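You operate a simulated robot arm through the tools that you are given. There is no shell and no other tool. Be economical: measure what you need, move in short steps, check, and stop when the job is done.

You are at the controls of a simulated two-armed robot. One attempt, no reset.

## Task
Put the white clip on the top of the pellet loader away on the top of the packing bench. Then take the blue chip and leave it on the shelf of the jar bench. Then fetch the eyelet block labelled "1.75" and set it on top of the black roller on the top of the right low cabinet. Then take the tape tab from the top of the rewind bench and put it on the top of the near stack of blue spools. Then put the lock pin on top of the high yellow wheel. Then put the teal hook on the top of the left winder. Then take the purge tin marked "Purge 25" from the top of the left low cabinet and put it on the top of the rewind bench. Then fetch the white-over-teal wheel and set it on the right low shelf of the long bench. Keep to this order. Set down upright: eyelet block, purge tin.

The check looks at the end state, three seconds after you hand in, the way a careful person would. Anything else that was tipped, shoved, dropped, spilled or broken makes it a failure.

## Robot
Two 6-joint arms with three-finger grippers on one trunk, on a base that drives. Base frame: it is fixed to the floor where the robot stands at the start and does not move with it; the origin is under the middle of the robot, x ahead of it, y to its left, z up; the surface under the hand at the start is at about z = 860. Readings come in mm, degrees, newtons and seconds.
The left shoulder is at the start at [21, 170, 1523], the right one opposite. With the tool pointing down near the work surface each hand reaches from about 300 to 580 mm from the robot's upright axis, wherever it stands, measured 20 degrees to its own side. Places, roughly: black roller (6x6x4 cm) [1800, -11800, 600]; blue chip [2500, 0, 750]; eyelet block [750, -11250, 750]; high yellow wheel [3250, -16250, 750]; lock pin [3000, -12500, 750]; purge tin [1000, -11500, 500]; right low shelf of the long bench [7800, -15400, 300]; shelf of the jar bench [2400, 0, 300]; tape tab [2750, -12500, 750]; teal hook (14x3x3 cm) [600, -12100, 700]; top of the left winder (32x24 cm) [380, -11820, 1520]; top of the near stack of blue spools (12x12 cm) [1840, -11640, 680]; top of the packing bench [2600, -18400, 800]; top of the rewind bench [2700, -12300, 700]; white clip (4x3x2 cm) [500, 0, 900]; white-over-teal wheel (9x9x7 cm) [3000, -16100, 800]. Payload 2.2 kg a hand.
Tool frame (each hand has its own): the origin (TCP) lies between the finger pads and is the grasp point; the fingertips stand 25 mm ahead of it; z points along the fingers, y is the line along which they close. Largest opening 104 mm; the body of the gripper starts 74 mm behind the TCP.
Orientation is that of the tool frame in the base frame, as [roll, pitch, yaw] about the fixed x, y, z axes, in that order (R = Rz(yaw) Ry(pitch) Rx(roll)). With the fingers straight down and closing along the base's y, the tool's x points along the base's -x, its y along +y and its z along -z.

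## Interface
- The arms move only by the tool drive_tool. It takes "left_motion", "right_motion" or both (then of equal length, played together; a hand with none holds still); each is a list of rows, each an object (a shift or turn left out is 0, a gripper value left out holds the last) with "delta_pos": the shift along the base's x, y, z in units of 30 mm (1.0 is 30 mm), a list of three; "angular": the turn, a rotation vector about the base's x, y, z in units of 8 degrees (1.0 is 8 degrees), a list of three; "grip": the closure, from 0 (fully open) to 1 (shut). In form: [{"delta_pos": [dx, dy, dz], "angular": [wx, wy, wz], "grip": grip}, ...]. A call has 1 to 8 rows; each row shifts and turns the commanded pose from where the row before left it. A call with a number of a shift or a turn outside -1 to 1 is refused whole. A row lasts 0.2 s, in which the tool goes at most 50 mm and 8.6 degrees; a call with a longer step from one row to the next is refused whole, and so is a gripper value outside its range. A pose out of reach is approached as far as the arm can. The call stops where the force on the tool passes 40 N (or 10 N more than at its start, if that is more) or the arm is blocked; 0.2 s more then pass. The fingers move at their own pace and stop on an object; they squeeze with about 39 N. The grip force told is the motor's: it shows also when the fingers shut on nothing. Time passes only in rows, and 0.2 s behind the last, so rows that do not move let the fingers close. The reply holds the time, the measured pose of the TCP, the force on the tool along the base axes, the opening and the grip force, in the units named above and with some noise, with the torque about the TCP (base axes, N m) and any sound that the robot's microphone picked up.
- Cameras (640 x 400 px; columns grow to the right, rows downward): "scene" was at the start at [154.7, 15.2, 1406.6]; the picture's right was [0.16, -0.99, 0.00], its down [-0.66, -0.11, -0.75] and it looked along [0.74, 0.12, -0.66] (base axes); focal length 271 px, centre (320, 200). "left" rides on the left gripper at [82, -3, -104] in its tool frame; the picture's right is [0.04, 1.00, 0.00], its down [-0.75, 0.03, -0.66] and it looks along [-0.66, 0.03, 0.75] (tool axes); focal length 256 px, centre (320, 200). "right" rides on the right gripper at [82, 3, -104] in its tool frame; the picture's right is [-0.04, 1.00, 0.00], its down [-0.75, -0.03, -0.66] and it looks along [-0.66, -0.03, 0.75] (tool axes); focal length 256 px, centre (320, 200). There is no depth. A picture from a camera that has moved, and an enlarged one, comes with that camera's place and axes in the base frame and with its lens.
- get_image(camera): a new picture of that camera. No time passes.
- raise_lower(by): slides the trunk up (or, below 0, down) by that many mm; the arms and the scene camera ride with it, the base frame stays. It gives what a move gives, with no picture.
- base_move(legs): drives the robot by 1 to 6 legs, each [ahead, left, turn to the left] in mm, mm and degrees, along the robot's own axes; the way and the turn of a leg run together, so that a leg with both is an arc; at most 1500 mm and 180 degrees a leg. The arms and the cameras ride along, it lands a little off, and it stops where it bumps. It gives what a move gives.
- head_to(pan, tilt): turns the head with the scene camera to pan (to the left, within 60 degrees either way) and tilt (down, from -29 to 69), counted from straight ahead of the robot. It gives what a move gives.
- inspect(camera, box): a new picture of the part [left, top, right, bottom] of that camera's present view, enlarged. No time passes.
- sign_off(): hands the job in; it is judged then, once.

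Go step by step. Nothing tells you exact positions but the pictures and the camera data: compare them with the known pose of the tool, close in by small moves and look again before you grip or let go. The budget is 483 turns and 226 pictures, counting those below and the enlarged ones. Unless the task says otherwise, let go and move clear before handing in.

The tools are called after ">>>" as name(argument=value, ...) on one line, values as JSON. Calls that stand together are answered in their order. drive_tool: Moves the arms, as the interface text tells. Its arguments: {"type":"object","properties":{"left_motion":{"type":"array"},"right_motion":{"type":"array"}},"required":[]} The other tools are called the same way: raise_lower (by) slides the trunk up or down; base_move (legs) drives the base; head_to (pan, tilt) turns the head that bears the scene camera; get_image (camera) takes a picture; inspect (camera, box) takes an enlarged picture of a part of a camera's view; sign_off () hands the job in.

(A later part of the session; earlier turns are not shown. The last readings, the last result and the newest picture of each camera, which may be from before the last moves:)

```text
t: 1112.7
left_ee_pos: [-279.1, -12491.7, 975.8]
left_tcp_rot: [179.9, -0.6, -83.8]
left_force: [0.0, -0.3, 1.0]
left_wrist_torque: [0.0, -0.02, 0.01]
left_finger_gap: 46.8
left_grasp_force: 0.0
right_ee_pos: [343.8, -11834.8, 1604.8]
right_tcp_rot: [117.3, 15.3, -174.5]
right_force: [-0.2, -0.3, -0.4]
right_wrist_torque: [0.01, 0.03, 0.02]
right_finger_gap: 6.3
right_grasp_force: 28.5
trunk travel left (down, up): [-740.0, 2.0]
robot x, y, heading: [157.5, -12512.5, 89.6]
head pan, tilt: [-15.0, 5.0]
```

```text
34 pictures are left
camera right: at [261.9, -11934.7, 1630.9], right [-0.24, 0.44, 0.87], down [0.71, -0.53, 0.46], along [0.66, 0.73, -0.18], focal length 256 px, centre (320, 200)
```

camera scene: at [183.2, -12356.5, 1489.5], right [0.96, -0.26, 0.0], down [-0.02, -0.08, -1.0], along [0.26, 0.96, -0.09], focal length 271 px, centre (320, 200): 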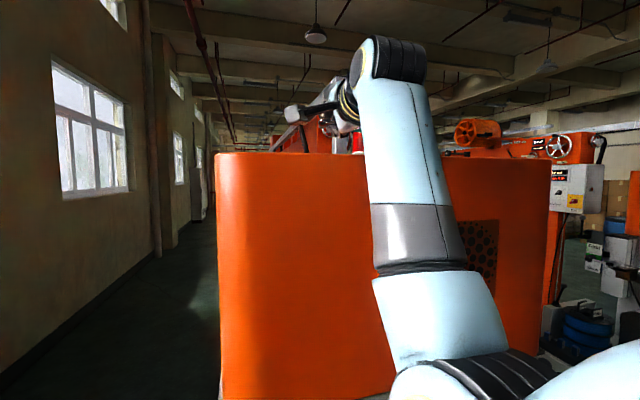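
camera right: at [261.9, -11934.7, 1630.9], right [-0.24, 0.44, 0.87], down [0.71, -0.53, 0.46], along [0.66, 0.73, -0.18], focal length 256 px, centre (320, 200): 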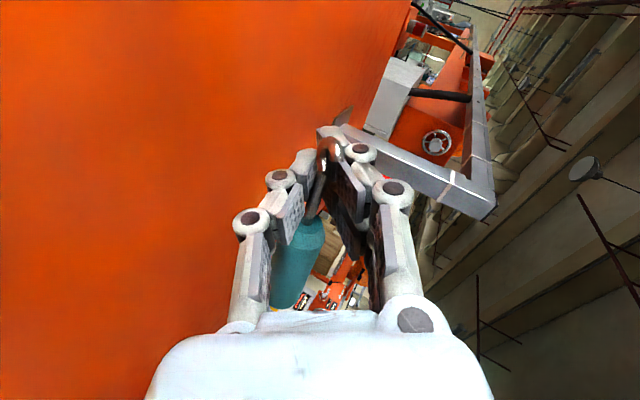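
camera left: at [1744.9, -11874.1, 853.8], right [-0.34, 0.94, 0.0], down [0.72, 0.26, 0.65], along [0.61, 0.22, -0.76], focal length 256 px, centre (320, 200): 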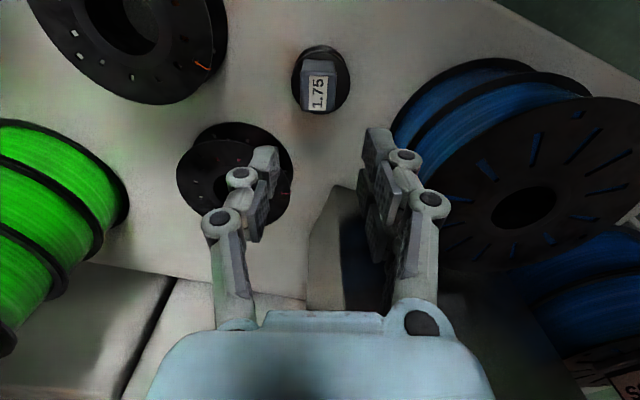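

That works, and the handle is level within a few degrees. Levelling it fully and lowering again.

>>> drive_tool(right_motion=[{"delta_pos": [0, 0, -0.5], "angular": [0, 0.5, 0]}, {"delta_pos": [0, 0, -0.5]}, {"delta_pos": [0, 0, -0.5]}, {}])

>>> drive_tool(right_motion=[{"delta_pos": [0, 0, -0.2]}, {}])

>>> drive_tool(right_motion=[{"delta_pos": [0, 0, -0.15]}, {}])

>>> get_image(camera="right")

```text
t: 1113.7
left_ee_pos: [-277.5, -12491.0, 975.4]
left_tcp_rot: [180.0, -0.8, -83.7]
left_force: [0.4, -1.1, -0.4]
left_wrist_torque: [0.02, 0.01, -0.03]
left_finger_gap: 46.8
left_grasp_force: 0.0
right_ee_pos: [342.4, -11834.6, 1560.6]
right_tcp_rot: [116.8, 11.2, -174.6]
right_force: [-0.5, 0.2, -0.2]
right_wrist_torque: [0.05, 0.07, -0.01]
right_finger_gap: 6.3
right_grasp_force: 28.6
trunk travel left (down, up): [-740.0, 2.0]
robot x, y, heading: [156.1, -12514.8, 89.9]
head pan, tilt: [-15.0, 5.0]
```

```text
t: 1114.3
left_ee_pos: [-277.8, -12490.8, 976.1]
left_tcp_rot: [179.9, -0.6, -83.7]
left_force: [-0.2, 0.7, 0.7]
left_wrist_torque: [0.03, 0.02, 0.01]
left_finger_gap: 47.0
left_grasp_force: 0.0
right_ee_pos: [343.0, -11835.2, 1552.8]
right_tcp_rot: [116.9, 11.2, -174.6]
right_force: [-0.4, 0.5, -0.4]
right_wrist_torque: [0.04, 0.02, -0.03]
right_finger_gap: 6.1
right_grasp_force: 28.6
trunk travel left (down, up): [-740.0, 2.0]
robot x, y, heading: [159.3, -12517.0, 89.4]
head pan, tilt: [-15.0, 5.0]
```

```text
t: 1114.9
left_ee_pos: [-277.8, -12490.6, 976.1]
left_tcp_rot: [179.9, -0.6, -83.8]
left_force: [-0.7, -0.1, 0.2]
left_wrist_torque: [0.01, -0.02, -0.01]
left_finger_gap: 47.0
left_grasp_force: 0.1
right_ee_pos: [343.3, -11836.5, 1549.0]
right_tcp_rot: [116.9, 11.2, -174.5]
right_force: [-0.4, 0.4, -0.8]
right_wrist_torque: [0.03, 0.02, 0.0]
right_finger_gap: 5.9
right_grasp_force: 27.8
trunk travel left (down, up): [-740.0, 2.0]
robot x, y, heading: [157.9, -12516.2, 89.6]
head pan, tilt: [-15.0, 5.0]
```

```text
33 pictures are left
camera right: at [264.0, -11934.8, 1580.8], right [-0.18, 0.44, 0.88], down [0.74, -0.53, 0.41], along [0.65, 0.73, -0.23], focal length 256 px, centre (320, 200)
```

right: 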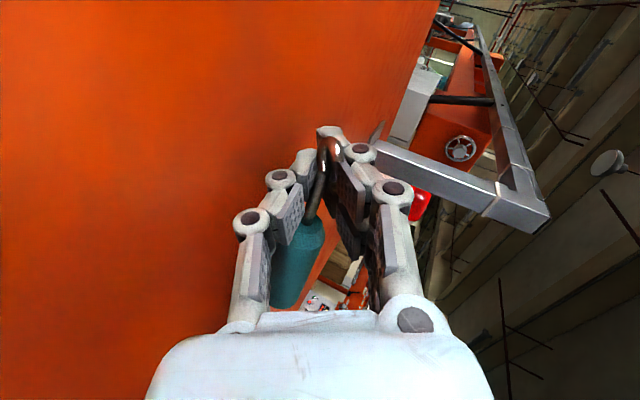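

Close now. Continuing down a few millimetres at a time.

>>> drive_tool(right_motion=[{"delta_pos": [0, 0, -0.15]}, {}])

>>> drive_tool(right_motion=[{"delta_pos": [0, 0, -0.15]}, {}])

>>> drive_tool(right_motion=[{"delta_pos": [0, 0, -0.15]}, {}])

```text
t: 1115.5
left_ee_pos: [-276.7, -12492.6, 976.3]
left_tcp_rot: [179.9, -0.5, -83.8]
left_force: [0.2, -0.2, -0.2]
left_wrist_torque: [0.0, -0.03, -0.02]
left_finger_gap: 46.7
left_grasp_force: 0.1
right_ee_pos: [344.2, -11834.6, 1543.3]
right_tcp_rot: [116.8, 11.2, -174.5]
right_force: [-0.7, -0.5, -1.1]
right_wrist_torque: [-0.02, 0.03, -0.02]
right_finger_gap: 5.7
right_grasp_force: 28.4
trunk travel left (down, up): [-740.0, 2.0]
robot x, y, heading: [158.9, -12514.9, 89.6]
head pan, tilt: [-15.0, 5.0]
```

```text
t: 1116.1
left_ee_pos: [-278.4, -12490.8, 975.4]
left_tcp_rot: [180.0, -0.6, -83.8]
left_force: [0.0, -0.4, -0.1]
left_wrist_torque: [-0.02, 0.04, -0.01]
left_finger_gap: 46.9
left_grasp_force: 0.1
right_ee_pos: [342.4, -11835.7, 1540.5]
right_tcp_rot: [116.4, 11.2, -174.6]
right_force: [2.1, 6.0, 17.2]
right_wrist_torque: [-0.08, -0.08, 0.06]
right_finger_gap: 5.9
right_grasp_force: 28.5
trunk travel left (down, up): [-740.0, 2.0]
robot x, y, heading: [159.2, -12515.1, 89.7]
head pan, tilt: [-15.0, 5.0]
```

```text
t: 1116.8
left_ee_pos: [-277.6, -12492.3, 975.7]
left_tcp_rot: [179.8, -0.6, -83.9]
left_force: [0.1, 0.2, -0.8]
left_wrist_torque: [0.02, -0.03, 0.0]
left_finger_gap: 46.6
left_grasp_force: 0.1
right_ee_pos: [343.3, -11836.5, 1540.8]
right_tcp_rot: [115.8, 11.2, -174.7]
right_force: [-0.5, -2.2, 6.8]
right_wrist_torque: [-0.09, 0.03, -0.01]
right_finger_gap: 6.0
right_grasp_force: 29.1
trunk travel left (down, up): [-740.0, 2.0]
robot x, y, heading: [158.2, -12516.8, 89.7]
head pan, tilt: [-15.0, 5.0]
stopped in row 2 (right hand): the force on the tool passed its limit at 40 N (the readings are from after the stop); the commanded pose is now the measured one
```

Contact at z 1540. I'll rise 4 mm, open a little so that the hook settles, then draw back along the tool axis.

>>> drive_tool(right_motion=[{"delta_pos": [0, 0, 0.15]}, {"grip": 0.85}, {"grip": 0.8}, {}, {"delta_pos": [0, -0.15, 0.1], "grip": 0.75}, {"delta_pos": [0, -0.4, 0.2]}, {"delta_pos": [0, -0.6, 0.3]}, {"delta_pos": [0, -0.6, 0.4]}])

>>> get_image(camera="right")

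```text
t: 1118.6
left_ee_pos: [-278.5, -12491.0, 975.2]
left_tcp_rot: [179.8, -0.6, -83.8]
left_force: [0.5, -0.8, 1.4]
left_wrist_torque: [-0.03, -0.01, -0.02]
left_finger_gap: 46.8
left_grasp_force: 0.0
right_ee_pos: [344.1, -11888.3, 1573.1]
right_tcp_rot: [116.1, 11.2, -174.7]
right_force: [-0.6, 0.9, -0.4]
right_wrist_torque: [0.01, 0.05, -0.01]
right_finger_gap: 26.1
right_grasp_force: 0.0
trunk travel left (down, up): [-740.0, 2.0]
robot x, y, heading: [157.4, -12515.9, 89.7]
head pan, tilt: [-15.0, 5.0]
```

```text
32 pictures are left
camera right: at [264.8, -11989.0, 1605.9], right [-0.18, 0.42, 0.89], down [0.74, -0.54, 0.4], along [0.65, 0.73, -0.22], focal length 256 px, centre (320, 200)
```

right: 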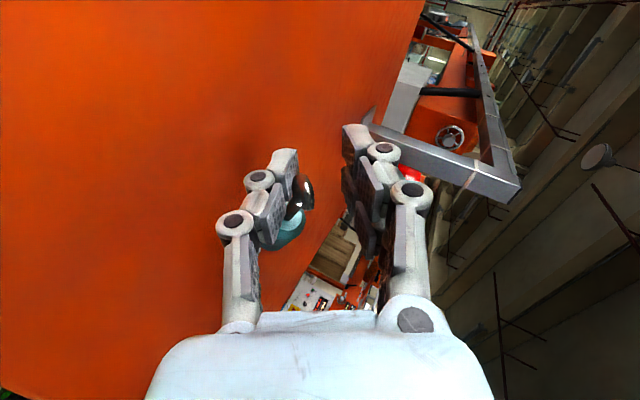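

The hook lies on the orange top. Backing the base off and checking.

>>> drive_tool(right_motion=[{"delta_pos": [0, -0.6, 0.8]}, {"delta_pos": [0, -0.6, 0.6]}, {"delta_pos": [0, -0.6, 0.3]}, {}])

>>> base_move(legs=[[-150, 0, 0]])

>>> get_image(camera="right")

```text
t: 1119.6
left_ee_pos: [-278.1, -12491.3, 974.3]
left_tcp_rot: [179.9, -0.6, -83.8]
left_force: [-0.4, 0.4, -0.3]
left_wrist_torque: [0.02, 0.02, 0.0]
left_finger_gap: 46.7
left_grasp_force: 0.0
right_ee_pos: [344.3, -11940.8, 1625.8]
right_tcp_rot: [116.1, 11.4, -174.7]
right_force: [-0.4, -0.5, 1.0]
right_wrist_torque: [-0.01, 0.0, -0.01]
right_finger_gap: 26.2
right_grasp_force: 0.0
trunk travel left (down, up): [-740.0, 2.0]
robot x, y, heading: [158.1, -12516.1, 89.4]
head pan, tilt: [-15.0, 5.0]
```

```text
t: 1120.9
left_ee_pos: [-279.1, -12641.5, 975.6]
left_tcp_rot: [179.8, -0.6, -83.8]
left_force: [0.0, 0.0, -0.4]
left_wrist_torque: [0.0, 0.0, 0.0]
left_finger_gap: 47.0
left_grasp_force: 0.1
right_ee_pos: [342.2, -12090.1, 1624.4]
right_tcp_rot: [116.1, 11.4, -174.7]
right_force: [0.6, 0.8, 0.3]
right_wrist_torque: [0.01, 0.0, -0.02]
right_finger_gap: 26.3
right_grasp_force: 0.1
trunk travel left (down, up): [-740.0, 2.0]
robot x, y, heading: [159.2, -12666.2, 89.6]
head pan, tilt: [-15.0, 5.0]
```

```text
31 pictures are left
camera right: at [262.7, -12190.9, 1656.1], right [-0.18, 0.43, 0.89], down [0.74, -0.54, 0.4], along [0.65, 0.73, -0.22], focal length 256 px, centre (320, 200)
```

right: 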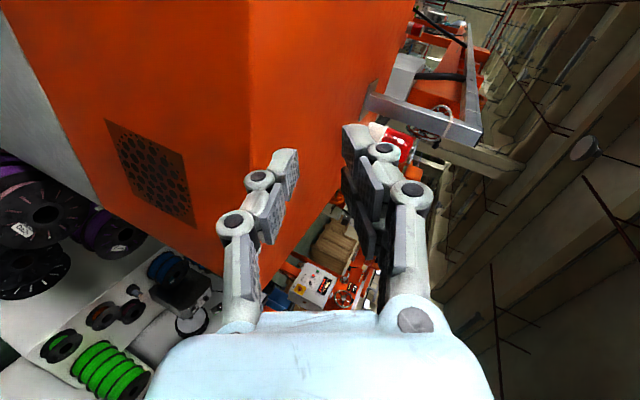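

>>> inspect(camera="right", box=[250, 40, 410, 200])

>>> get_image(camera="scene")

```text
2.50 times, centred on (330, 120) of right
camera zoom: at [262.7, -12190.9, 1656.1], right [-0.18, 0.43, 0.89], down [0.74, -0.54, 0.4], along [0.65, 0.73, -0.22], focal length 640 px, centre (295, 400)
```

zoom: 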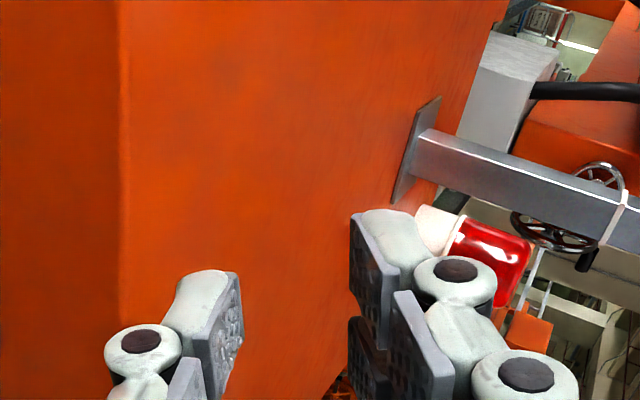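

```text
29 pictures are left
camera scene: at [182.4, -12505.2, 1489.4], right [0.96, -0.26, 0.0], down [-0.02, -0.08, -1.0], along [0.26, 0.96, -0.09], focal length 271 px, centre (320, 200)
```

scene: 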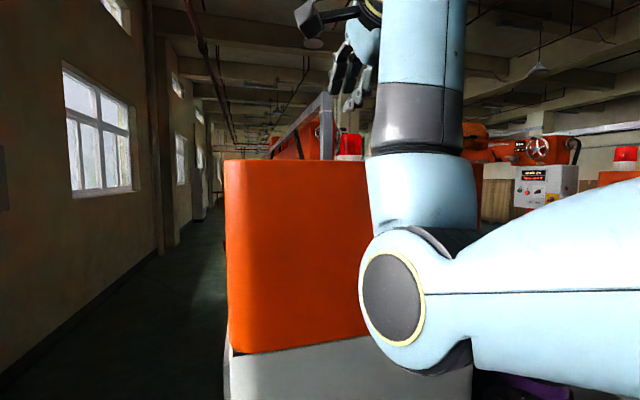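

I don't see the hook where I left it, so it may have rolled. I'll look down at the shelf and floor first.

>>> head_to(pan=-15, tilt=50)

>>> get_image(camera="scene")

```text
t: 1122.1
left_ee_pos: [-278.6, -12641.2, 975.1]
left_tcp_rot: [179.9, -0.5, -83.8]
left_force: [-0.1, -0.8, 1.0]
left_wrist_torque: [-0.01, 0.0, 0.0]
left_finger_gap: 46.5
left_grasp_force: 0.0
right_ee_pos: [342.3, -12092.4, 1625.6]
right_tcp_rot: [116.1, 11.3, -174.8]
right_force: [0.0, 0.0, 0.1]
right_wrist_torque: [-0.03, -0.01, 0.0]
right_finger_gap: 26.0
right_grasp_force: 0.1
trunk travel left (down, up): [-740.0, 2.0]
robot x, y, heading: [160.2, -12663.2, 89.6]
head pan, tilt: [-15.0, 50.0]
```

```text
28 pictures are left
camera scene: at [178.5, -12520.4, 1419.7], right [0.96, -0.26, 0.0], down [-0.2, -0.74, -0.64], along [0.17, 0.62, -0.77], focal length 271 px, centre (320, 200)
```

scene: 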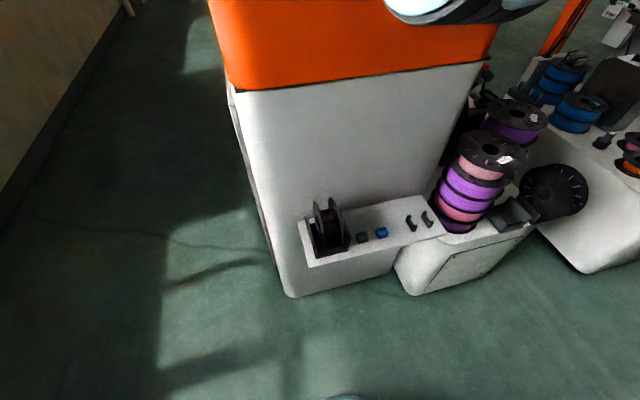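

It hasn't fallen in front. I'll bring the hand camera back over the winder's top, tipped down, to see where it lies.

>>> drive_tool(right_motion=[{"delta_pos": [-0.5, 0, 0.3], "angular": [-0.6, 0, 0]}, {"delta_pos": [-0.5, 0, 0.3], "angular": [-0.6, 0, 0]}, {"angular": [-0.6, 0, 0]}, {"angular": [-0.6, 0, 0]}, {}])

>>> get_image(camera="right")

```text
t: 1123.3
left_ee_pos: [-279.0, -12641.0, 976.4]
left_tcp_rot: [180.0, -0.6, -83.7]
left_force: [0.5, 1.0, -0.1]
left_wrist_torque: [0.04, 0.0, 0.01]
left_finger_gap: 46.7
left_grasp_force: 0.1
right_ee_pos: [290.3, -12040.3, 1622.5]
right_tcp_rot: [135.3, 9.0, -171.3]
right_force: [0.2, 0.1, 0.4]
right_wrist_torque: [-0.04, -0.01, 0.01]
right_finger_gap: 26.0
right_grasp_force: 0.0
right hand out of reach, approached as far as the arm can: row 2, 3, 4
trunk travel left (down, up): [-740.0, 2.0]
robot x, y, heading: [155.1, -12667.5, 89.5]
head pan, tilt: [-15.0, 50.0]
```

```text
27 pictures are left
camera right: at [210.2, -12123.7, 1682.9], right [-0.18, 0.69, 0.7], down [0.74, -0.38, 0.56], along [0.65, 0.62, -0.45], focal length 256 px, centre (320, 200)
```

right: 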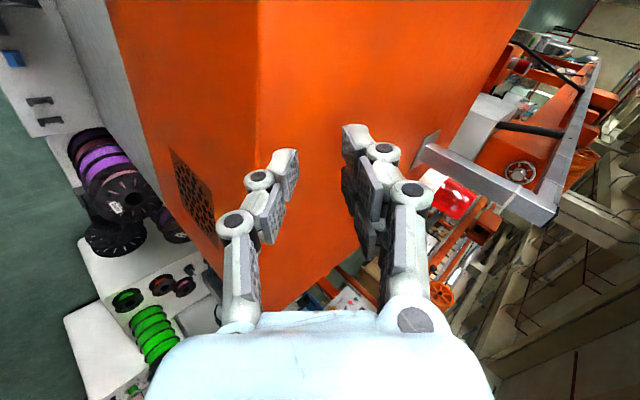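

The spot may be hidden behind a finger. Closing the gripper to uncover the view.

>>> drive_tool(right_motion=[{"grip": 1}, {"grip": 1}, {"delta_pos": [0.6, 0, 0]}, {"delta_pos": [0.6, 0, 0]}, {}])

>>> get_image(camera="right")

```text
t: 1124.5
left_ee_pos: [-280.5, -12642.3, 975.4]
left_tcp_rot: [180.0, -0.6, -83.8]
left_force: [-0.2, -0.5, -0.9]
left_wrist_torque: [-0.02, -0.02, 0.03]
left_finger_gap: 46.7
left_grasp_force: 0.0
right_ee_pos: [322.1, -12031.3, 1619.2]
right_tcp_rot: [135.4, 9.1, -171.3]
right_force: [-0.6, -0.3, -0.2]
right_wrist_torque: [-0.02, -0.03, -0.01]
right_finger_gap: 0.4
right_grasp_force: 28.2
right hand out of reach, approached as far as the arm can: row 3, 4
trunk travel left (down, up): [-740.0, 2.0]
robot x, y, heading: [157.9, -12665.3, 89.6]
head pan, tilt: [-15.0, 50.0]
```

```text
26 pictures are left
camera right: at [242.9, -12116.0, 1681.1], right [-0.18, 0.69, 0.7], down [0.74, -0.38, 0.56], along [0.65, 0.62, -0.44], focal length 256 px, centre (320, 200)
```

right: 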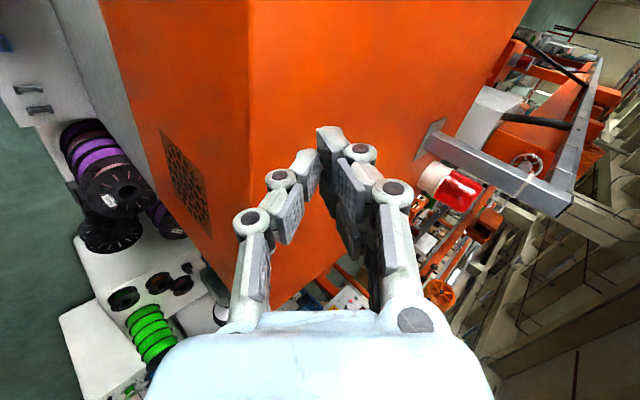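

No hook in the visible part of the top. I'll zoom the scene camera on the shelf and floor around the winder.

>>> inspect(camera="scene", box=[230, 170, 550, 370])

>>> head_to(pan=20, tilt=62)

>>> get_image(camera="scene")

```text
2.00 times, centred on (390, 270) of scene
camera zoom: at [177.6, -12520.4, 1419.6], right [0.96, -0.26, 0.0], down [-0.2, -0.74, -0.64], along [0.17, 0.62, -0.77], focal length 542 px, centre (180, 60)
```

zoom: 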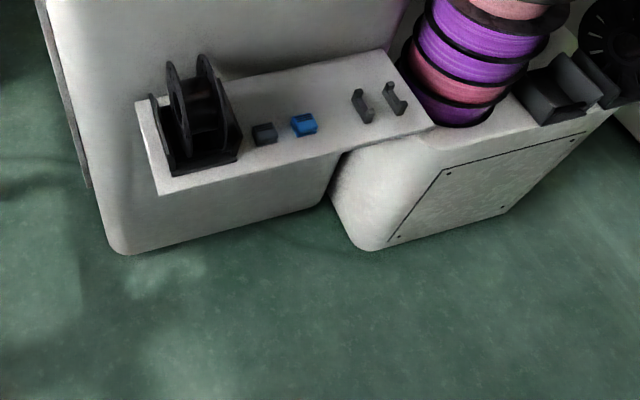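

```text
t: 1125.5
left_ee_pos: [-278.3, -12641.7, 975.8]
left_tcp_rot: [179.8, -0.7, -83.9]
left_force: [-0.7, -0.1, -0.2]
left_wrist_torque: [0.01, 0.06, 0.01]
left_finger_gap: 47.0
left_grasp_force: 0.0
right_ee_pos: [323.6, -12032.0, 1619.9]
right_tcp_rot: [135.3, 9.0, -171.3]
right_force: [0.3, 0.7, 0.6]
right_wrist_torque: [-0.02, -0.04, 0.0]
right_finger_gap: 0.0
right_grasp_force: 28.4
trunk travel left (down, up): [-740.0, 2.0]
robot x, y, heading: [158.6, -12666.5, 89.6]
head pan, tilt: [20.0, 62.0]
```

```text
24 pictures are left
camera scene: at [136.3, -12533.9, 1404.8], right [0.94, 0.34, 0.0], down [0.3, -0.83, -0.47], along [-0.16, 0.44, -0.88], focal length 271 px, centre (320, 200)
```

scene: 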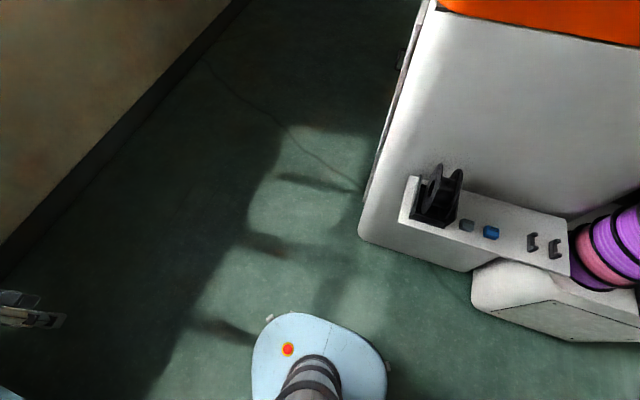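

Nothing on the floor, so it must be on the top behind one of the fingers. I'll shift the base 200 mm right for a different line of sight.

>>> base_move(legs=[[0, -200, 0]])

>>> get_image(camera="right")

```text
t: 1127.1
left_ee_pos: [-75.0, -12644.3, 974.5]
left_tcp_rot: [179.8, -0.6, -83.7]
left_force: [0.4, 1.1, -1.0]
left_wrist_torque: [-0.02, 0.0, -0.02]
left_finger_gap: 46.8
left_grasp_force: 0.1
right_ee_pos: [525.3, -12032.4, 1620.5]
right_tcp_rot: [135.3, 9.0, -171.0]
right_force: [0.4, 0.6, 0.1]
right_wrist_torque: [-0.01, 0.0, 0.04]
right_finger_gap: 0.0
right_grasp_force: 28.8
trunk travel left (down, up): [-740.0, 2.0]
robot x, y, heading: [361.6, -12670.0, 89.8]
head pan, tilt: [20.0, 62.0]
```

```text
23 pictures are left
camera right: at [446.4, -12116.6, 1681.0], right [-0.18, 0.69, 0.7], down [0.74, -0.37, 0.56], along [0.65, 0.62, -0.45], focal length 256 px, centre (320, 200)
```

right: 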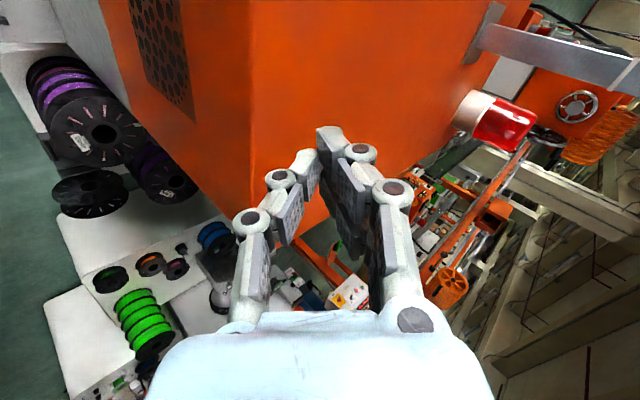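

Looking back, the hook was probably still lying on the lower finger as I withdrew, so it may have dropped near the front. I'll scan the floor to the right of the robot.

>>> head_to(pan=-25, tilt=60)

>>> get_image(camera="scene")

```text
t: 1128.2
left_ee_pos: [-75.8, -12643.3, 976.2]
left_tcp_rot: [179.8, -0.6, -83.7]
left_force: [0.6, 0.3, 0.0]
left_wrist_torque: [0.02, -0.01, 0.02]
left_finger_gap: 46.7
left_grasp_force: 0.1
right_ee_pos: [525.7, -12032.3, 1620.9]
right_tcp_rot: [135.3, 9.0, -171.1]
right_force: [-0.9, -0.6, -1.0]
right_wrist_torque: [0.0, 0.02, -0.03]
right_finger_gap: 0.0
right_grasp_force: 28.3
trunk travel left (down, up): [-740.0, 2.0]
robot x, y, heading: [356.6, -12666.9, 89.6]
head pan, tilt: [-25.0, 60.0]
```

```text
22 pictures are left
camera scene: at [390.4, -12535.1, 1407.0], right [0.91, -0.42, 0.0], down [-0.37, -0.78, -0.5], along [0.21, 0.45, -0.87], focal length 271 px, centre (320, 200)
```

scene: 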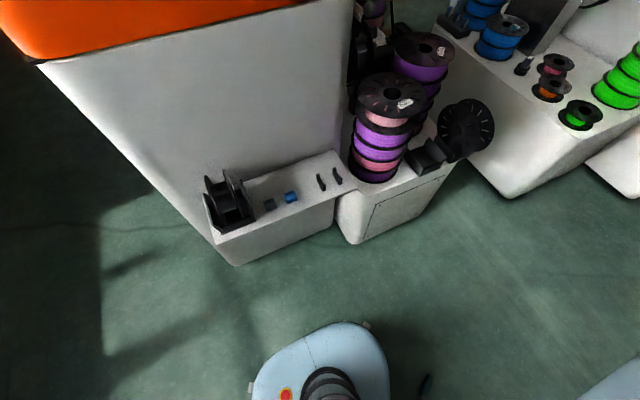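

There's a small object on the floor to the right of my base. Enlarging it.

>>> inspect(camera="scene", box=[390, 350, 470, 400])

```text
8.00 times, centred on (430, 375) of scene
camera zoom: at [390.4, -12535.1, 1407.0], right [0.91, -0.42, 0.0], down [-0.37, -0.78, -0.5], along [0.21, 0.45, -0.87], focal length 2169 px, centre (-560, -1200)
```

zoom: 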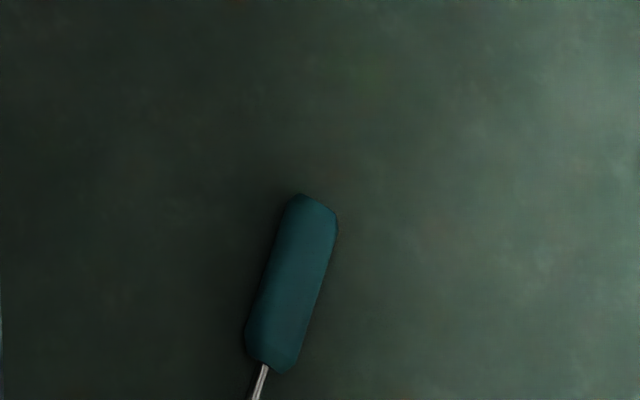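

It's the hook, lying on the floor at about (750, −12820), handle pointing north-east. I can recover it: gripping the handle with the tool slanted 45° along it and the fingers at its sides will also let me lay it down cleanly. First I back off and roll the tool so that the fingers close sideways.

>>> base_move(legs=[[-195, 0, 0]])

>>> drive_tool(right_motion=[{"delta_pos": [0, 0, -0.9], "angular": [0, 0.7, -0.7], "grip": 0.4}, {"delta_pos": [0, 0, -0.9], "angular": [0, 0.7, -0.7]}, {"delta_pos": [0, 0, -0.9], "angular": [0, 0.7, -0.7]}, {"delta_pos": [0, 0, -0.9], "angular": [0, 0.7, -0.7]}, {"delta_pos": [0, 0, -0.9], "angular": [0, 0.7, -0.7]}, {"delta_pos": [0, 0, -0.9], "angular": [0, 0.7, -0.7]}, {"delta_pos": [0, 0, -0.9], "angular": [0, 0.7, -0.7]}, {"delta_pos": [0, 0, -0.9], "angular": [0, 0.7, -0.7]}])

>>> drive_tool(right_motion=[{"delta_pos": [0, 0, -0.9], "angular": [0, 0.7, -0.7]}, {"delta_pos": [0, 0, -0.9], "angular": [0, 0.7, -0.7]}, {"delta_pos": [0, -0.5, -0.9], "angular": [0, 0.7, -0.7]}, {"delta_pos": [0, -0.6, -0.9]}, {"delta_pos": [0, -0.6, -0.9]}, {"delta_pos": [0, -0.6, -0.9]}, {"delta_pos": [0, -0.6, -0.9]}, {}])

```text
t: 1129.7
left_ee_pos: [-74.5, -12826.9, 975.4]
left_tcp_rot: [179.8, -0.7, -83.8]
left_force: [-0.4, 0.6, -0.4]
left_wrist_torque: [-0.02, -0.01, -0.02]
left_finger_gap: 46.7
left_grasp_force: 0.0
right_ee_pos: [526.3, -12217.4, 1619.0]
right_tcp_rot: [135.4, 9.0, -171.2]
right_force: [-0.4, 0.2, 0.5]
right_wrist_torque: [-0.02, 0.03, 0.02]
right_finger_gap: 0.1
right_grasp_force: 28.4
trunk travel left (down, up): [-740.0, 2.0]
robot x, y, heading: [357.5, -12849.3, 89.8]
head pan, tilt: [-25.0, 60.0]
```

```text
t: 1131.5
left_ee_pos: [-76.4, -12827.9, 976.0]
left_tcp_rot: [179.8, -0.6, -83.8]
left_force: [-0.5, -0.3, -0.6]
left_wrist_torque: [0.04, 0.01, -0.02]
left_finger_gap: 46.8
left_grasp_force: 0.0
right_ee_pos: [525.4, -12215.0, 1402.7]
right_tcp_rot: [147.5, -33.1, 138.8]
right_force: [-0.6, 0.3, 0.4]
right_wrist_torque: [0.01, 0.01, -0.01]
right_finger_gap: 62.4
right_grasp_force: 0.0
trunk travel left (down, up): [-740.0, 2.0]
robot x, y, heading: [359.3, -12851.1, 89.7]
head pan, tilt: [-25.0, 60.0]
```

```text
t: 1133.1
left_ee_pos: [-75.1, -12827.2, 974.8]
left_tcp_rot: [179.9, -0.5, -83.8]
left_force: [-0.7, -1.1, -1.2]
left_wrist_torque: [-0.02, 0.01, 0.0]
left_finger_gap: 46.8
left_grasp_force: 0.0
right_ee_pos: [583.8, -12293.8, 1224.6]
right_tcp_rot: [155.1, -40.6, 116.1]
right_force: [-0.2, 0.2, -0.1]
right_wrist_torque: [-0.01, 0.0, -0.02]
right_finger_gap: 62.7
right_grasp_force: 0.1
trunk travel left (down, up): [-740.0, 2.0]
robot x, y, heading: [360.2, -12853.9, 89.6]
head pan, tilt: [-25.0, 60.0]
stopped in row 7 (right hand): the arm was blocked; the commanded pose is now the measured one
```

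Nearly there. I'll finish the roll, lower the trunk, and turn the base to face along the hook.

>>> drive_tool(right_motion=[{"delta_pos": [0, 0, -0.5], "angular": [0.11, 0.65, -0.62]}, {"delta_pos": [0, 0, -0.5], "angular": [0.11, 0.65, -0.62]}, {"delta_pos": [0, 0, -0.5], "angular": [0.11, 0.65, -0.62]}, {"angular": [0.06, 0.35, -0.34]}, {}])

>>> raise_lower(by=-400)

>>> raise_lower(by=-335)

>>> base_move(legs=[[0, 0, -56]])

>>> get_image(camera="right")

```text
t: 1134.0
left_ee_pos: [-74.1, -12828.4, 976.0]
left_tcp_rot: [179.7, -0.6, -84.0]
left_force: [-0.4, 0.1, 0.6]
left_wrist_torque: [0.0, 0.03, -0.04]
left_finger_gap: 46.8
left_grasp_force: 0.1
right_ee_pos: [621.3, -12335.3, 1215.3]
right_tcp_rot: [156.4, -46.3, 100.8]
right_force: [1.5, 0.8, -0.6]
right_wrist_torque: [0.03, -0.01, -0.02]
right_finger_gap: 62.6
right_grasp_force: 0.0
right hand out of reach, approached as far as the arm can: row 2, 3, 4
trunk travel left (down, up): [-740.0, 2.0]
robot x, y, heading: [359.4, -12853.1, 89.9]
head pan, tilt: [-25.0, 60.0]
stopped in row 4 (right hand): the arm was blocked; the commanded pose is now the measured one
```

```text
t: 1137.8
left_ee_pos: [-76.3, -12826.8, 575.9]
left_tcp_rot: [179.9, -0.6, -84.0]
left_force: [0.2, 0.0, 0.9]
left_wrist_torque: [0.01, 0.02, -0.03]
left_finger_gap: 46.9
left_grasp_force: 0.0
right_ee_pos: [627.3, -12336.9, 812.9]
right_tcp_rot: [155.2, -45.7, 101.6]
right_force: [0.7, -0.4, -0.6]
right_wrist_torque: [-0.05, -0.05, 0.01]
right_finger_gap: 62.6
right_grasp_force: 0.1
trunk travel left (down, up): [-340.0, 402.0]
robot x, y, heading: [360.3, -12852.4, 89.7]
head pan, tilt: [-25.0, 60.0]
```

```text
t: 1140.8
left_ee_pos: [-75.0, -12829.5, 248.3]
left_tcp_rot: [179.8, -0.9, -84.0]
left_force: [-0.6, 0.0, -0.3]
left_wrist_torque: [0.0, 0.0, 0.03]
left_finger_gap: 46.7
left_grasp_force: 0.1
right_ee_pos: [650.0, -12340.7, 481.2]
right_tcp_rot: [146.8, -42.7, 109.6]
right_force: [-0.5, 0.2, -0.2]
right_wrist_torque: [0.0, 0.0, 0.0]
right_finger_gap: 62.4
right_grasp_force: 0.2
trunk travel left (down, up): [-11.0, 731.0]
robot x, y, heading: [359.9, -12852.3, 89.7]
head pan, tilt: [-25.0, 60.0]
stopped: the arm was blocked; the commanded pose is now the measured one
```

```text
t: 1143.8
left_ee_pos: [137.6, -12477.8, 248.5]
left_tcp_rot: [179.8, -0.8, -140.1]
left_force: [0.7, -0.1, 0.2]
left_wrist_torque: [0.01, -0.05, -0.03]
left_finger_gap: 46.8
left_grasp_force: 0.0
right_ee_pos: [946.9, -12807.8, 481.6]
right_tcp_rot: [146.8, -42.8, 53.1]
right_force: [-0.7, 0.3, 0.1]
right_wrist_torque: [0.02, 0.0, 0.0]
right_finger_gap: 62.5
right_grasp_force: 0.1
trunk travel left (down, up): [-11.0, 731.0]
robot x, y, heading: [356.5, -12847.4, 33.6]
head pan, tilt: [-25.0, 60.0]
```

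```text
20 pictures are left
camera right: at [903.9, -12776.9, 600.7], right [0.43, -0.82, 0.37], down [-0.86, -0.5, -0.12], along [0.29, -0.27, -0.92], focal length 256 px, centre (320, 200)
```

right: 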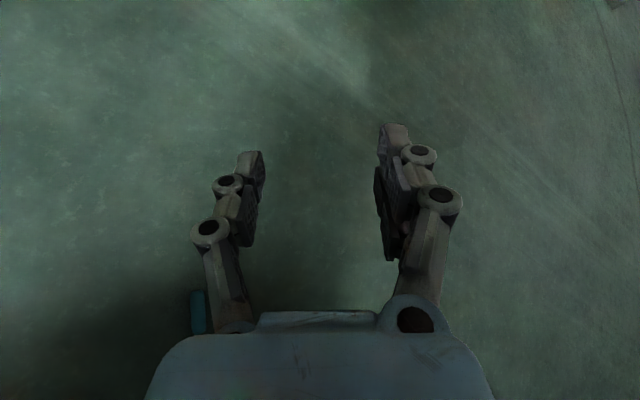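

The hook is in view at (757, −12822). I'll complete the roll and swing the tool to line up with the handle.

>>> drive_tool(right_motion=[{"angular": [0.74, 0.12, -0.58]}, {"angular": [0.74, 0.12, -0.58]}, {"angular": [0.74, 0.12, -0.58]}, {"angular": [0.74, 0.12, -0.58]}, {"angular": [0, 0, 0.8]}, {"angular": [0, 0, 0.8]}, {"angular": [0, 0, 0.8]}, {"angular": [0, 0, 0.7]}])

```text
t: 1144.5
left_ee_pos: [138.1, -12477.3, 247.1]
left_tcp_rot: [179.8, -1.0, -140.2]
left_force: [0.3, 0.6, -0.2]
left_wrist_torque: [-0.02, 0.0, -0.01]
left_finger_gap: 46.8
left_grasp_force: 0.0
right_ee_pos: [956.8, -12824.2, 508.7]
right_tcp_rot: [145.1, -50.5, 47.5]
right_force: [0.2, -0.2, -0.5]
right_wrist_torque: [-0.04, 0.02, 0.02]
right_finger_gap: 62.4
right_grasp_force: 0.0
right hand out of reach, approached as far as the arm can: row 2, 3
trunk travel left (down, up): [-11.0, 731.0]
robot x, y, heading: [358.2, -12853.1, 33.4]
head pan, tilt: [-25.0, 60.0]
stopped in row 3 (right hand): the arm was blocked; the commanded pose is now the measured one
```

The right wrist is at its limit, so I'll use the left hand, which only needs a simple forward tilt. Repositioning the base so that the hook lies ahead of the left hand.

>>> base_move(legs=[[-110, 0, 0], [0, -378, 0.6]])

>>> drive_tool(left_motion=[{"delta_pos": [0.95, -0.1, 0]}, {"delta_pos": [0.95, -0.1, 0]}, {"delta_pos": [0.95, -0.1, 0]}, {"delta_pos": [0.95, -0.1, 0]}, {"delta_pos": [0.95, -0.1, 0]}, {"delta_pos": [0.95, -0.1, 0]}, {"delta_pos": [0.95, -0.1, 0]}, {"delta_pos": [0.95, -0.1, 0]}])

>>> drive_tool(left_motion=[{"delta_pos": [0.95, -0.1, 0]}, {"delta_pos": [0.95, -0.1, 0]}, {"delta_pos": [0.95, -0.1, 0]}, {"delta_pos": [0.95, -0.1, 0], "grip": 0.4}, {"delta_pos": [0.95, -0.1, 0]}, {}])

```text
t: 1147.7
left_ee_pos: [250.9, -12855.0, 247.4]
left_tcp_rot: [179.8, -0.9, -139.6]
left_force: [0.3, 0.0, 0.1]
left_wrist_torque: [-0.01, -0.01, -0.03]
left_finger_gap: 47.1
left_grasp_force: 0.1
right_ee_pos: [1075.7, -13194.5, 509.9]
right_tcp_rot: [145.2, -50.5, 47.9]
right_force: [-0.6, -0.1, -0.9]
right_wrist_torque: [0.0, 0.02, -0.03]
right_finger_gap: 62.4
right_grasp_force: 0.1
trunk travel left (down, up): [-11.0, 731.0]
robot x, y, heading: [480.3, -13227.7, 33.9]
head pan, tilt: [-25.0, 60.0]
```

```text
t: 1149.5
left_ee_pos: [478.6, -12880.0, 248.0]
left_tcp_rot: [179.8, -1.0, -139.7]
left_force: [0.0, 0.9, 0.7]
left_wrist_torque: [0.04, -0.03, -0.02]
left_finger_gap: 46.8
left_grasp_force: 0.1
right_ee_pos: [1074.2, -13193.9, 510.0]
right_tcp_rot: [145.2, -50.5, 48.0]
right_force: [-0.1, 0.9, -0.4]
right_wrist_torque: [-0.01, -0.01, -0.01]
right_finger_gap: 62.6
right_grasp_force: 0.0
trunk travel left (down, up): [-11.0, 731.0]
robot x, y, heading: [476.2, -13231.0, 33.8]
head pan, tilt: [-25.0, 60.0]
```

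```text
t: 1150.9
left_ee_pos: [609.2, -12889.2, 244.1]
left_tcp_rot: [178.5, -1.4, -140.3]
left_force: [-1.0, 0.2, 0.1]
left_wrist_torque: [0.0, -0.03, -0.04]
left_finger_gap: 62.3
left_grasp_force: 0.0
right_ee_pos: [1075.1, -13193.3, 509.7]
right_tcp_rot: [145.3, -50.4, 48.0]
right_force: [-0.5, 0.9, -0.2]
right_wrist_torque: [0.02, -0.01, 0.0]
right_finger_gap: 62.4
right_grasp_force: 0.0
trunk travel left (down, up): [-11.0, 731.0]
robot x, y, heading: [475.7, -13230.8, 33.8]
head pan, tilt: [-25.0, 60.0]
```

Left hand in place. Tilting it 45° forward along the handle, then moving the base up and looking.

>>> drive_tool(left_motion=[{"angular": [0.52, -0.775, -0.1]}, {"angular": [0.52, -0.775, -0.1]}, {"angular": [0.52, -0.775, -0.15]}, {"angular": [0.52, -0.775, -0.15]}, {"angular": [0.52, -0.775, -0.15]}, {"angular": [0.45, -0.7, -0.1]}, {}])

>>> base_move(legs=[[80, -20, 0]])

>>> get_image(camera="left")

```text
t: 1152.3
left_ee_pos: [620.7, -12896.7, 250.8]
left_tcp_rot: [-176.2, 42.2, -143.5]
left_force: [-4.9, -5.3, 28.9]
left_wrist_torque: [-1.85, 3.21, 0.38]
left_finger_gap: 62.4
left_grasp_force: 0.0
right_ee_pos: [1075.7, -13193.2, 510.7]
right_tcp_rot: [145.2, -50.5, 48.0]
right_force: [0.2, -0.5, 0.4]
right_wrist_torque: [-0.03, -0.03, -0.01]
right_finger_gap: 62.5
right_grasp_force: 0.1
trunk travel left (down, up): [-11.0, 731.0]
robot x, y, heading: [476.6, -13226.9, 34.1]
head pan, tilt: [-25.0, 60.0]
stopped in row 7 (left hand): the force on the tool passed its limit at 59 N (the readings are from after the stop); the commanded pose is now the measured one
```

```text
t: 1153.3
left_ee_pos: [659.9, -12881.9, 249.4]
left_tcp_rot: [-176.0, 42.0, -143.5]
left_force: [-3.7, -4.6, 21.4]
left_wrist_torque: [-1.39, 2.43, 0.32]
left_finger_gap: 62.5
left_grasp_force: 0.1
right_ee_pos: [1114.8, -13178.7, 507.8]
right_tcp_rot: [145.2, -50.3, 48.0]
right_force: [0.3, 0.2, 1.1]
right_wrist_torque: [-0.01, 0.0, 0.02]
right_finger_gap: 62.7
right_grasp_force: 0.0
trunk travel left (down, up): [-11.0, 731.0]
robot x, y, heading: [517.7, -13211.7, 34.1]
head pan, tilt: [-25.0, 60.0]
stopped in leg 1: the force on the tool passed its limit at 42 N (the readings are from after the stop); the commanded pose is now the measured one
```

```text
19 pictures are left
camera left: at [552.6, -12956.4, 272.9], right [-0.58, 0.81, -0.08], down [0.05, 0.13, 0.99], along [0.81, 0.57, -0.12], focal length 256 px, centre (320, 200)
```

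left: 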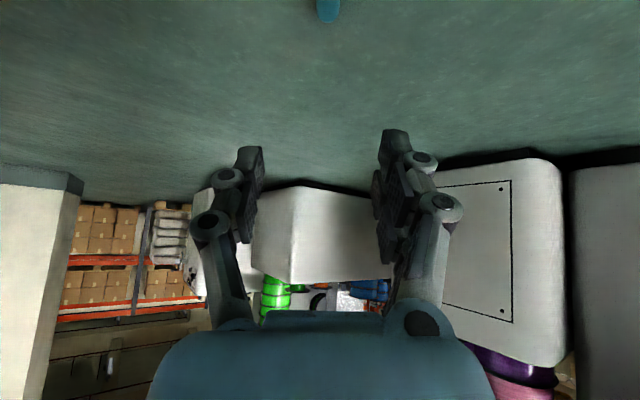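

The camera mount is touching my own base top at this slant. I'll lift, reduce the tilt to about 30°, and reach further forward instead.

>>> drive_tool(left_motion=[{"delta_pos": [0.2, 0.2, 0.7]}, {"delta_pos": [0.5, 0.35, 0.6]}, {"delta_pos": [0.6, 0.4, 0], "angular": [-0.25, 0.4, 0]}, {"delta_pos": [0.6, 0.4, 0], "angular": [-0.25, 0.4, 0]}, {"delta_pos": [0.5, 0.35, 0], "angular": [-0.3, 0.4, 0]}, {"angular": [-0.3, 0.45, 0]}, {}])

>>> drive_tool(left_motion=[{"delta_pos": [0, 0, -0.8]}, {"delta_pos": [0, 0, -0.8]}, {"delta_pos": [0, 0, -0.8]}, {"delta_pos": [0, 0, -0.8]}, {"delta_pos": [0, 0, -0.8]}, {}])

>>> get_image(camera="left")

```text
t: 1154.9
left_ee_pos: [729.8, -12829.6, 286.3]
left_tcp_rot: [-177.2, 25.9, -144.5]
left_force: [0.7, 0.5, -0.3]
left_wrist_torque: [0.03, 0.02, 0.0]
left_finger_gap: 62.5
left_grasp_force: 0.0
right_ee_pos: [1115.8, -13177.9, 508.2]
right_tcp_rot: [145.2, -50.4, 48.0]
right_force: [0.0, 0.1, 0.3]
right_wrist_torque: [0.04, -0.01, 0.02]
right_finger_gap: 62.0
right_grasp_force: 0.0
trunk travel left (down, up): [-11.0, 731.0]
robot x, y, heading: [520.0, -13210.1, 34.1]
head pan, tilt: [-25.0, 60.0]
```

```text
t: 1156.3
left_ee_pos: [731.4, -12831.0, 168.6]
left_tcp_rot: [-176.9, 26.1, -144.2]
left_force: [-0.4, -0.8, 0.1]
left_wrist_torque: [-0.04, 0.03, -0.01]
left_finger_gap: 62.2
left_grasp_force: 0.0
right_ee_pos: [1114.9, -13179.8, 508.4]
right_tcp_rot: [145.2, -50.3, 48.0]
right_force: [0.1, -0.2, -0.4]
right_wrist_torque: [0.03, 0.04, 0.02]
right_finger_gap: 62.5
right_grasp_force: 0.1
trunk travel left (down, up): [-11.0, 731.0]
robot x, y, heading: [515.9, -13208.9, 34.0]
head pan, tilt: [-25.0, 60.0]
```

```text
18 pictures are left
camera left: at [633.6, -12898.5, 226.5], right [-0.59, 0.8, -0.07], down [0.28, 0.28, 0.92], along [0.76, 0.53, -0.39], focal length 256 px, centre (320, 200)
```

left: 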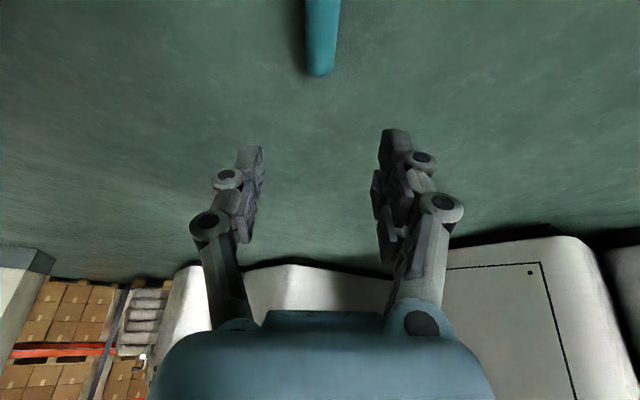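

The handle lies straight ahead in the tool's plane. Descending to grip it at its middle.

>>> drive_tool(left_motion=[{"delta_pos": [0.25, 0.13, -0.8]}, {"delta_pos": [0.2, 0.13, -0.8]}, {"delta_pos": [0, 0, -0.8]}, {"delta_pos": [0, 0, -0.8]}, {"delta_pos": [0, 0, -0.8]}, {"delta_pos": [0, 0, -0.5]}, {}])

>>> get_image(camera="left")

```text
t: 1157.9
left_ee_pos: [748.0, -12823.6, 35.7]
left_tcp_rot: [-176.9, 26.1, -144.1]
left_force: [0.1, 0.0, 0.3]
left_wrist_torque: [-0.02, 0.0, -0.03]
left_finger_gap: 62.2
left_grasp_force: 0.0
right_ee_pos: [1113.9, -13178.7, 508.9]
right_tcp_rot: [145.1, -50.4, 48.0]
right_force: [0.9, 0.5, 0.7]
right_wrist_torque: [0.01, 0.01, 0.01]
right_finger_gap: 62.3
right_grasp_force: 0.0
trunk travel left (down, up): [-11.0, 731.0]
robot x, y, heading: [518.9, -13211.5, 33.7]
head pan, tilt: [-25.0, 60.0]
```

```text
17 pictures are left
camera left: at [648.6, -12891.2, 93.3], right [-0.59, 0.8, -0.07], down [0.28, 0.28, 0.92], along [0.76, 0.53, -0.39], focal length 256 px, centre (320, 200)
```

left: 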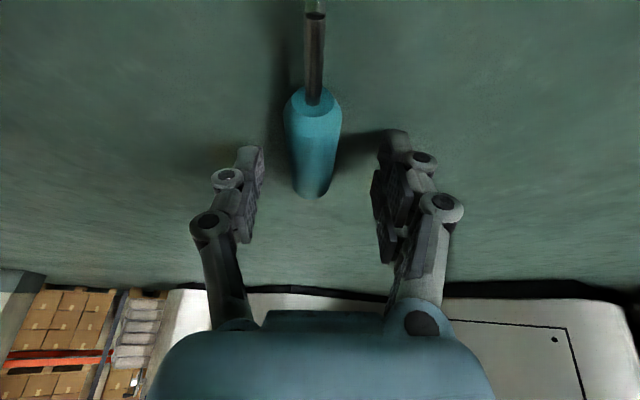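

The handle sits between the fingers. A few millimetres lower, then closing.

>>> drive_tool(left_motion=[{"delta_pos": [0, 0, -0.2]}, {}, {"grip": 0.6}, {"grip": 0.75}, {"grip": 0.9}, {"grip": 1}, {"grip": 1}])

>>> drive_tool(left_motion=[{"delta_pos": [0, 0, 0.2]}, {"delta_pos": [0, 0, 0.4]}, {"delta_pos": [0, 0, 0.7]}, {"delta_pos": [0, 0, 0.8]}, {}])

>>> get_image(camera="left")

```text
t: 1158.9
left_ee_pos: [744.9, -12815.2, 29.8]
left_tcp_rot: [-177.6, 26.7, -144.6]
left_force: [-9.8, 11.1, 20.3]
left_wrist_torque: [0.62, 0.73, -0.1]
left_finger_gap: 41.4
left_grasp_force: 8.3
right_ee_pos: [1113.3, -13176.2, 508.1]
right_tcp_rot: [145.3, -50.6, 48.2]
right_force: [-1.0, 0.3, 0.7]
right_wrist_torque: [-0.01, 0.0, -0.01]
right_finger_gap: 62.2
right_grasp_force: 0.1
trunk travel left (down, up): [-11.0, 731.0]
robot x, y, heading: [519.4, -13212.5, 33.7]
head pan, tilt: [-25.0, 60.0]
stopped in row 4 (left hand): the force on the tool passed its limit at 46 N (the readings are from after the stop); the commanded pose is now the measured one
```

```text
t: 1160.1
left_ee_pos: [742.8, -12818.4, 90.9]
left_tcp_rot: [-177.4, 26.4, -144.4]
left_force: [-0.3, -0.8, -1.2]
left_wrist_torque: [0.0, -0.03, 0.02]
left_finger_gap: 27.3
left_grasp_force: 0.8
right_ee_pos: [1115.3, -13177.8, 508.5]
right_tcp_rot: [145.2, -50.4, 48.1]
right_force: [0.0, 0.3, -0.2]
right_wrist_torque: [0.0, -0.02, 0.01]
right_finger_gap: 62.6
right_grasp_force: 0.1
trunk travel left (down, up): [-11.0, 731.0]
robot x, y, heading: [519.5, -13213.0, 33.7]
head pan, tilt: [-25.0, 60.0]
```

```text
16 pictures are left
camera left: at [644.8, -12887.5, 147.9], right [-0.59, 0.8, -0.06], down [0.28, 0.27, 0.92], along [0.76, 0.53, -0.39], focal length 256 px, centre (320, 200)
```

left: 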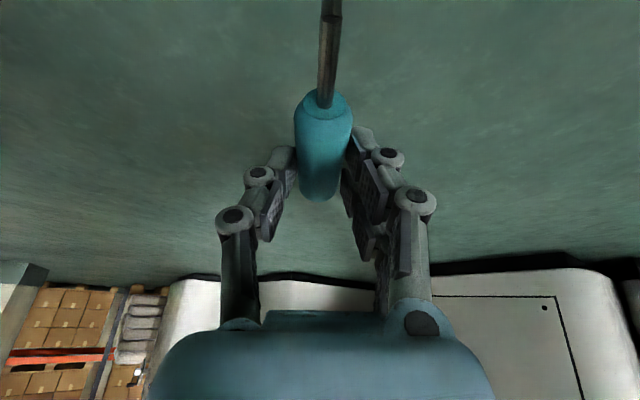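

It lifted, but the grip is only light. Tightening it now.

>>> drive_tool(left_motion=[{"grip": 1}, {"grip": 1}, {"grip": 1}, {"delta_pos": [0, 0, 0.8]}, {"delta_pos": [0, 0, 0.8]}, {}])

>>> raise_lower(by=400)

>>> get_image(camera="left")

```text
t: 1161.5
left_ee_pos: [744.8, -12817.4, 138.8]
left_tcp_rot: [-177.3, 26.2, -144.4]
left_force: [0.7, -0.4, -0.6]
left_wrist_torque: [-0.04, 0.01, 0.0]
left_finger_gap: 26.3
left_grasp_force: 39.4
right_ee_pos: [1114.0, -13177.9, 509.0]
right_tcp_rot: [145.2, -50.3, 48.0]
right_force: [-0.1, 0.0, 0.4]
right_wrist_torque: [0.0, 0.0, 0.0]
right_finger_gap: 62.1
right_grasp_force: 0.1
trunk travel left (down, up): [-11.0, 731.0]
robot x, y, heading: [519.2, -13215.6, 33.9]
head pan, tilt: [-25.0, 60.0]
```

```text
t: 1165.3
left_ee_pos: [745.4, -12820.0, 538.8]
left_tcp_rot: [-177.3, 26.3, -144.4]
left_force: [-0.6, -0.3, -1.0]
left_wrist_torque: [-0.01, 0.02, 0.03]
left_finger_gap: 26.3
left_grasp_force: 39.1
right_ee_pos: [1106.5, -13181.0, 1073.3]
right_tcp_rot: [130.3, -69.8, 61.2]
right_force: [0.4, 0.1, 0.2]
right_wrist_torque: [0.05, 0.0, 0.0]
right_finger_gap: 62.4
right_grasp_force: 0.1
trunk travel left (down, up): [-411.0, 331.0]
robot x, y, heading: [516.9, -13210.7, 34.2]
head pan, tilt: [-25.0, 60.0]
```

```text
15 pictures are left
camera left: at [646.5, -12887.3, 596.8], right [-0.59, 0.8, -0.06], down [0.28, 0.27, 0.92], along [0.76, 0.53, -0.39], focal length 256 px, centre (320, 200)
```

left: 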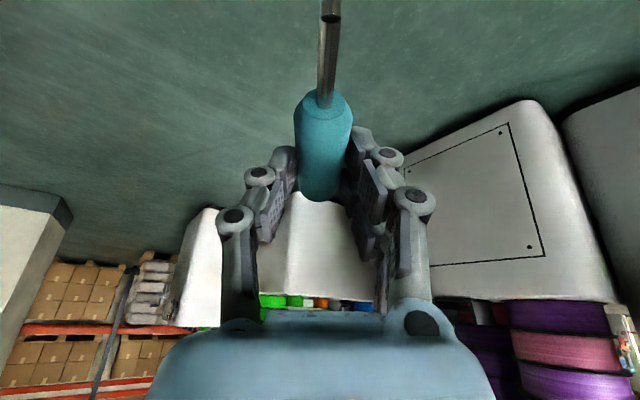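

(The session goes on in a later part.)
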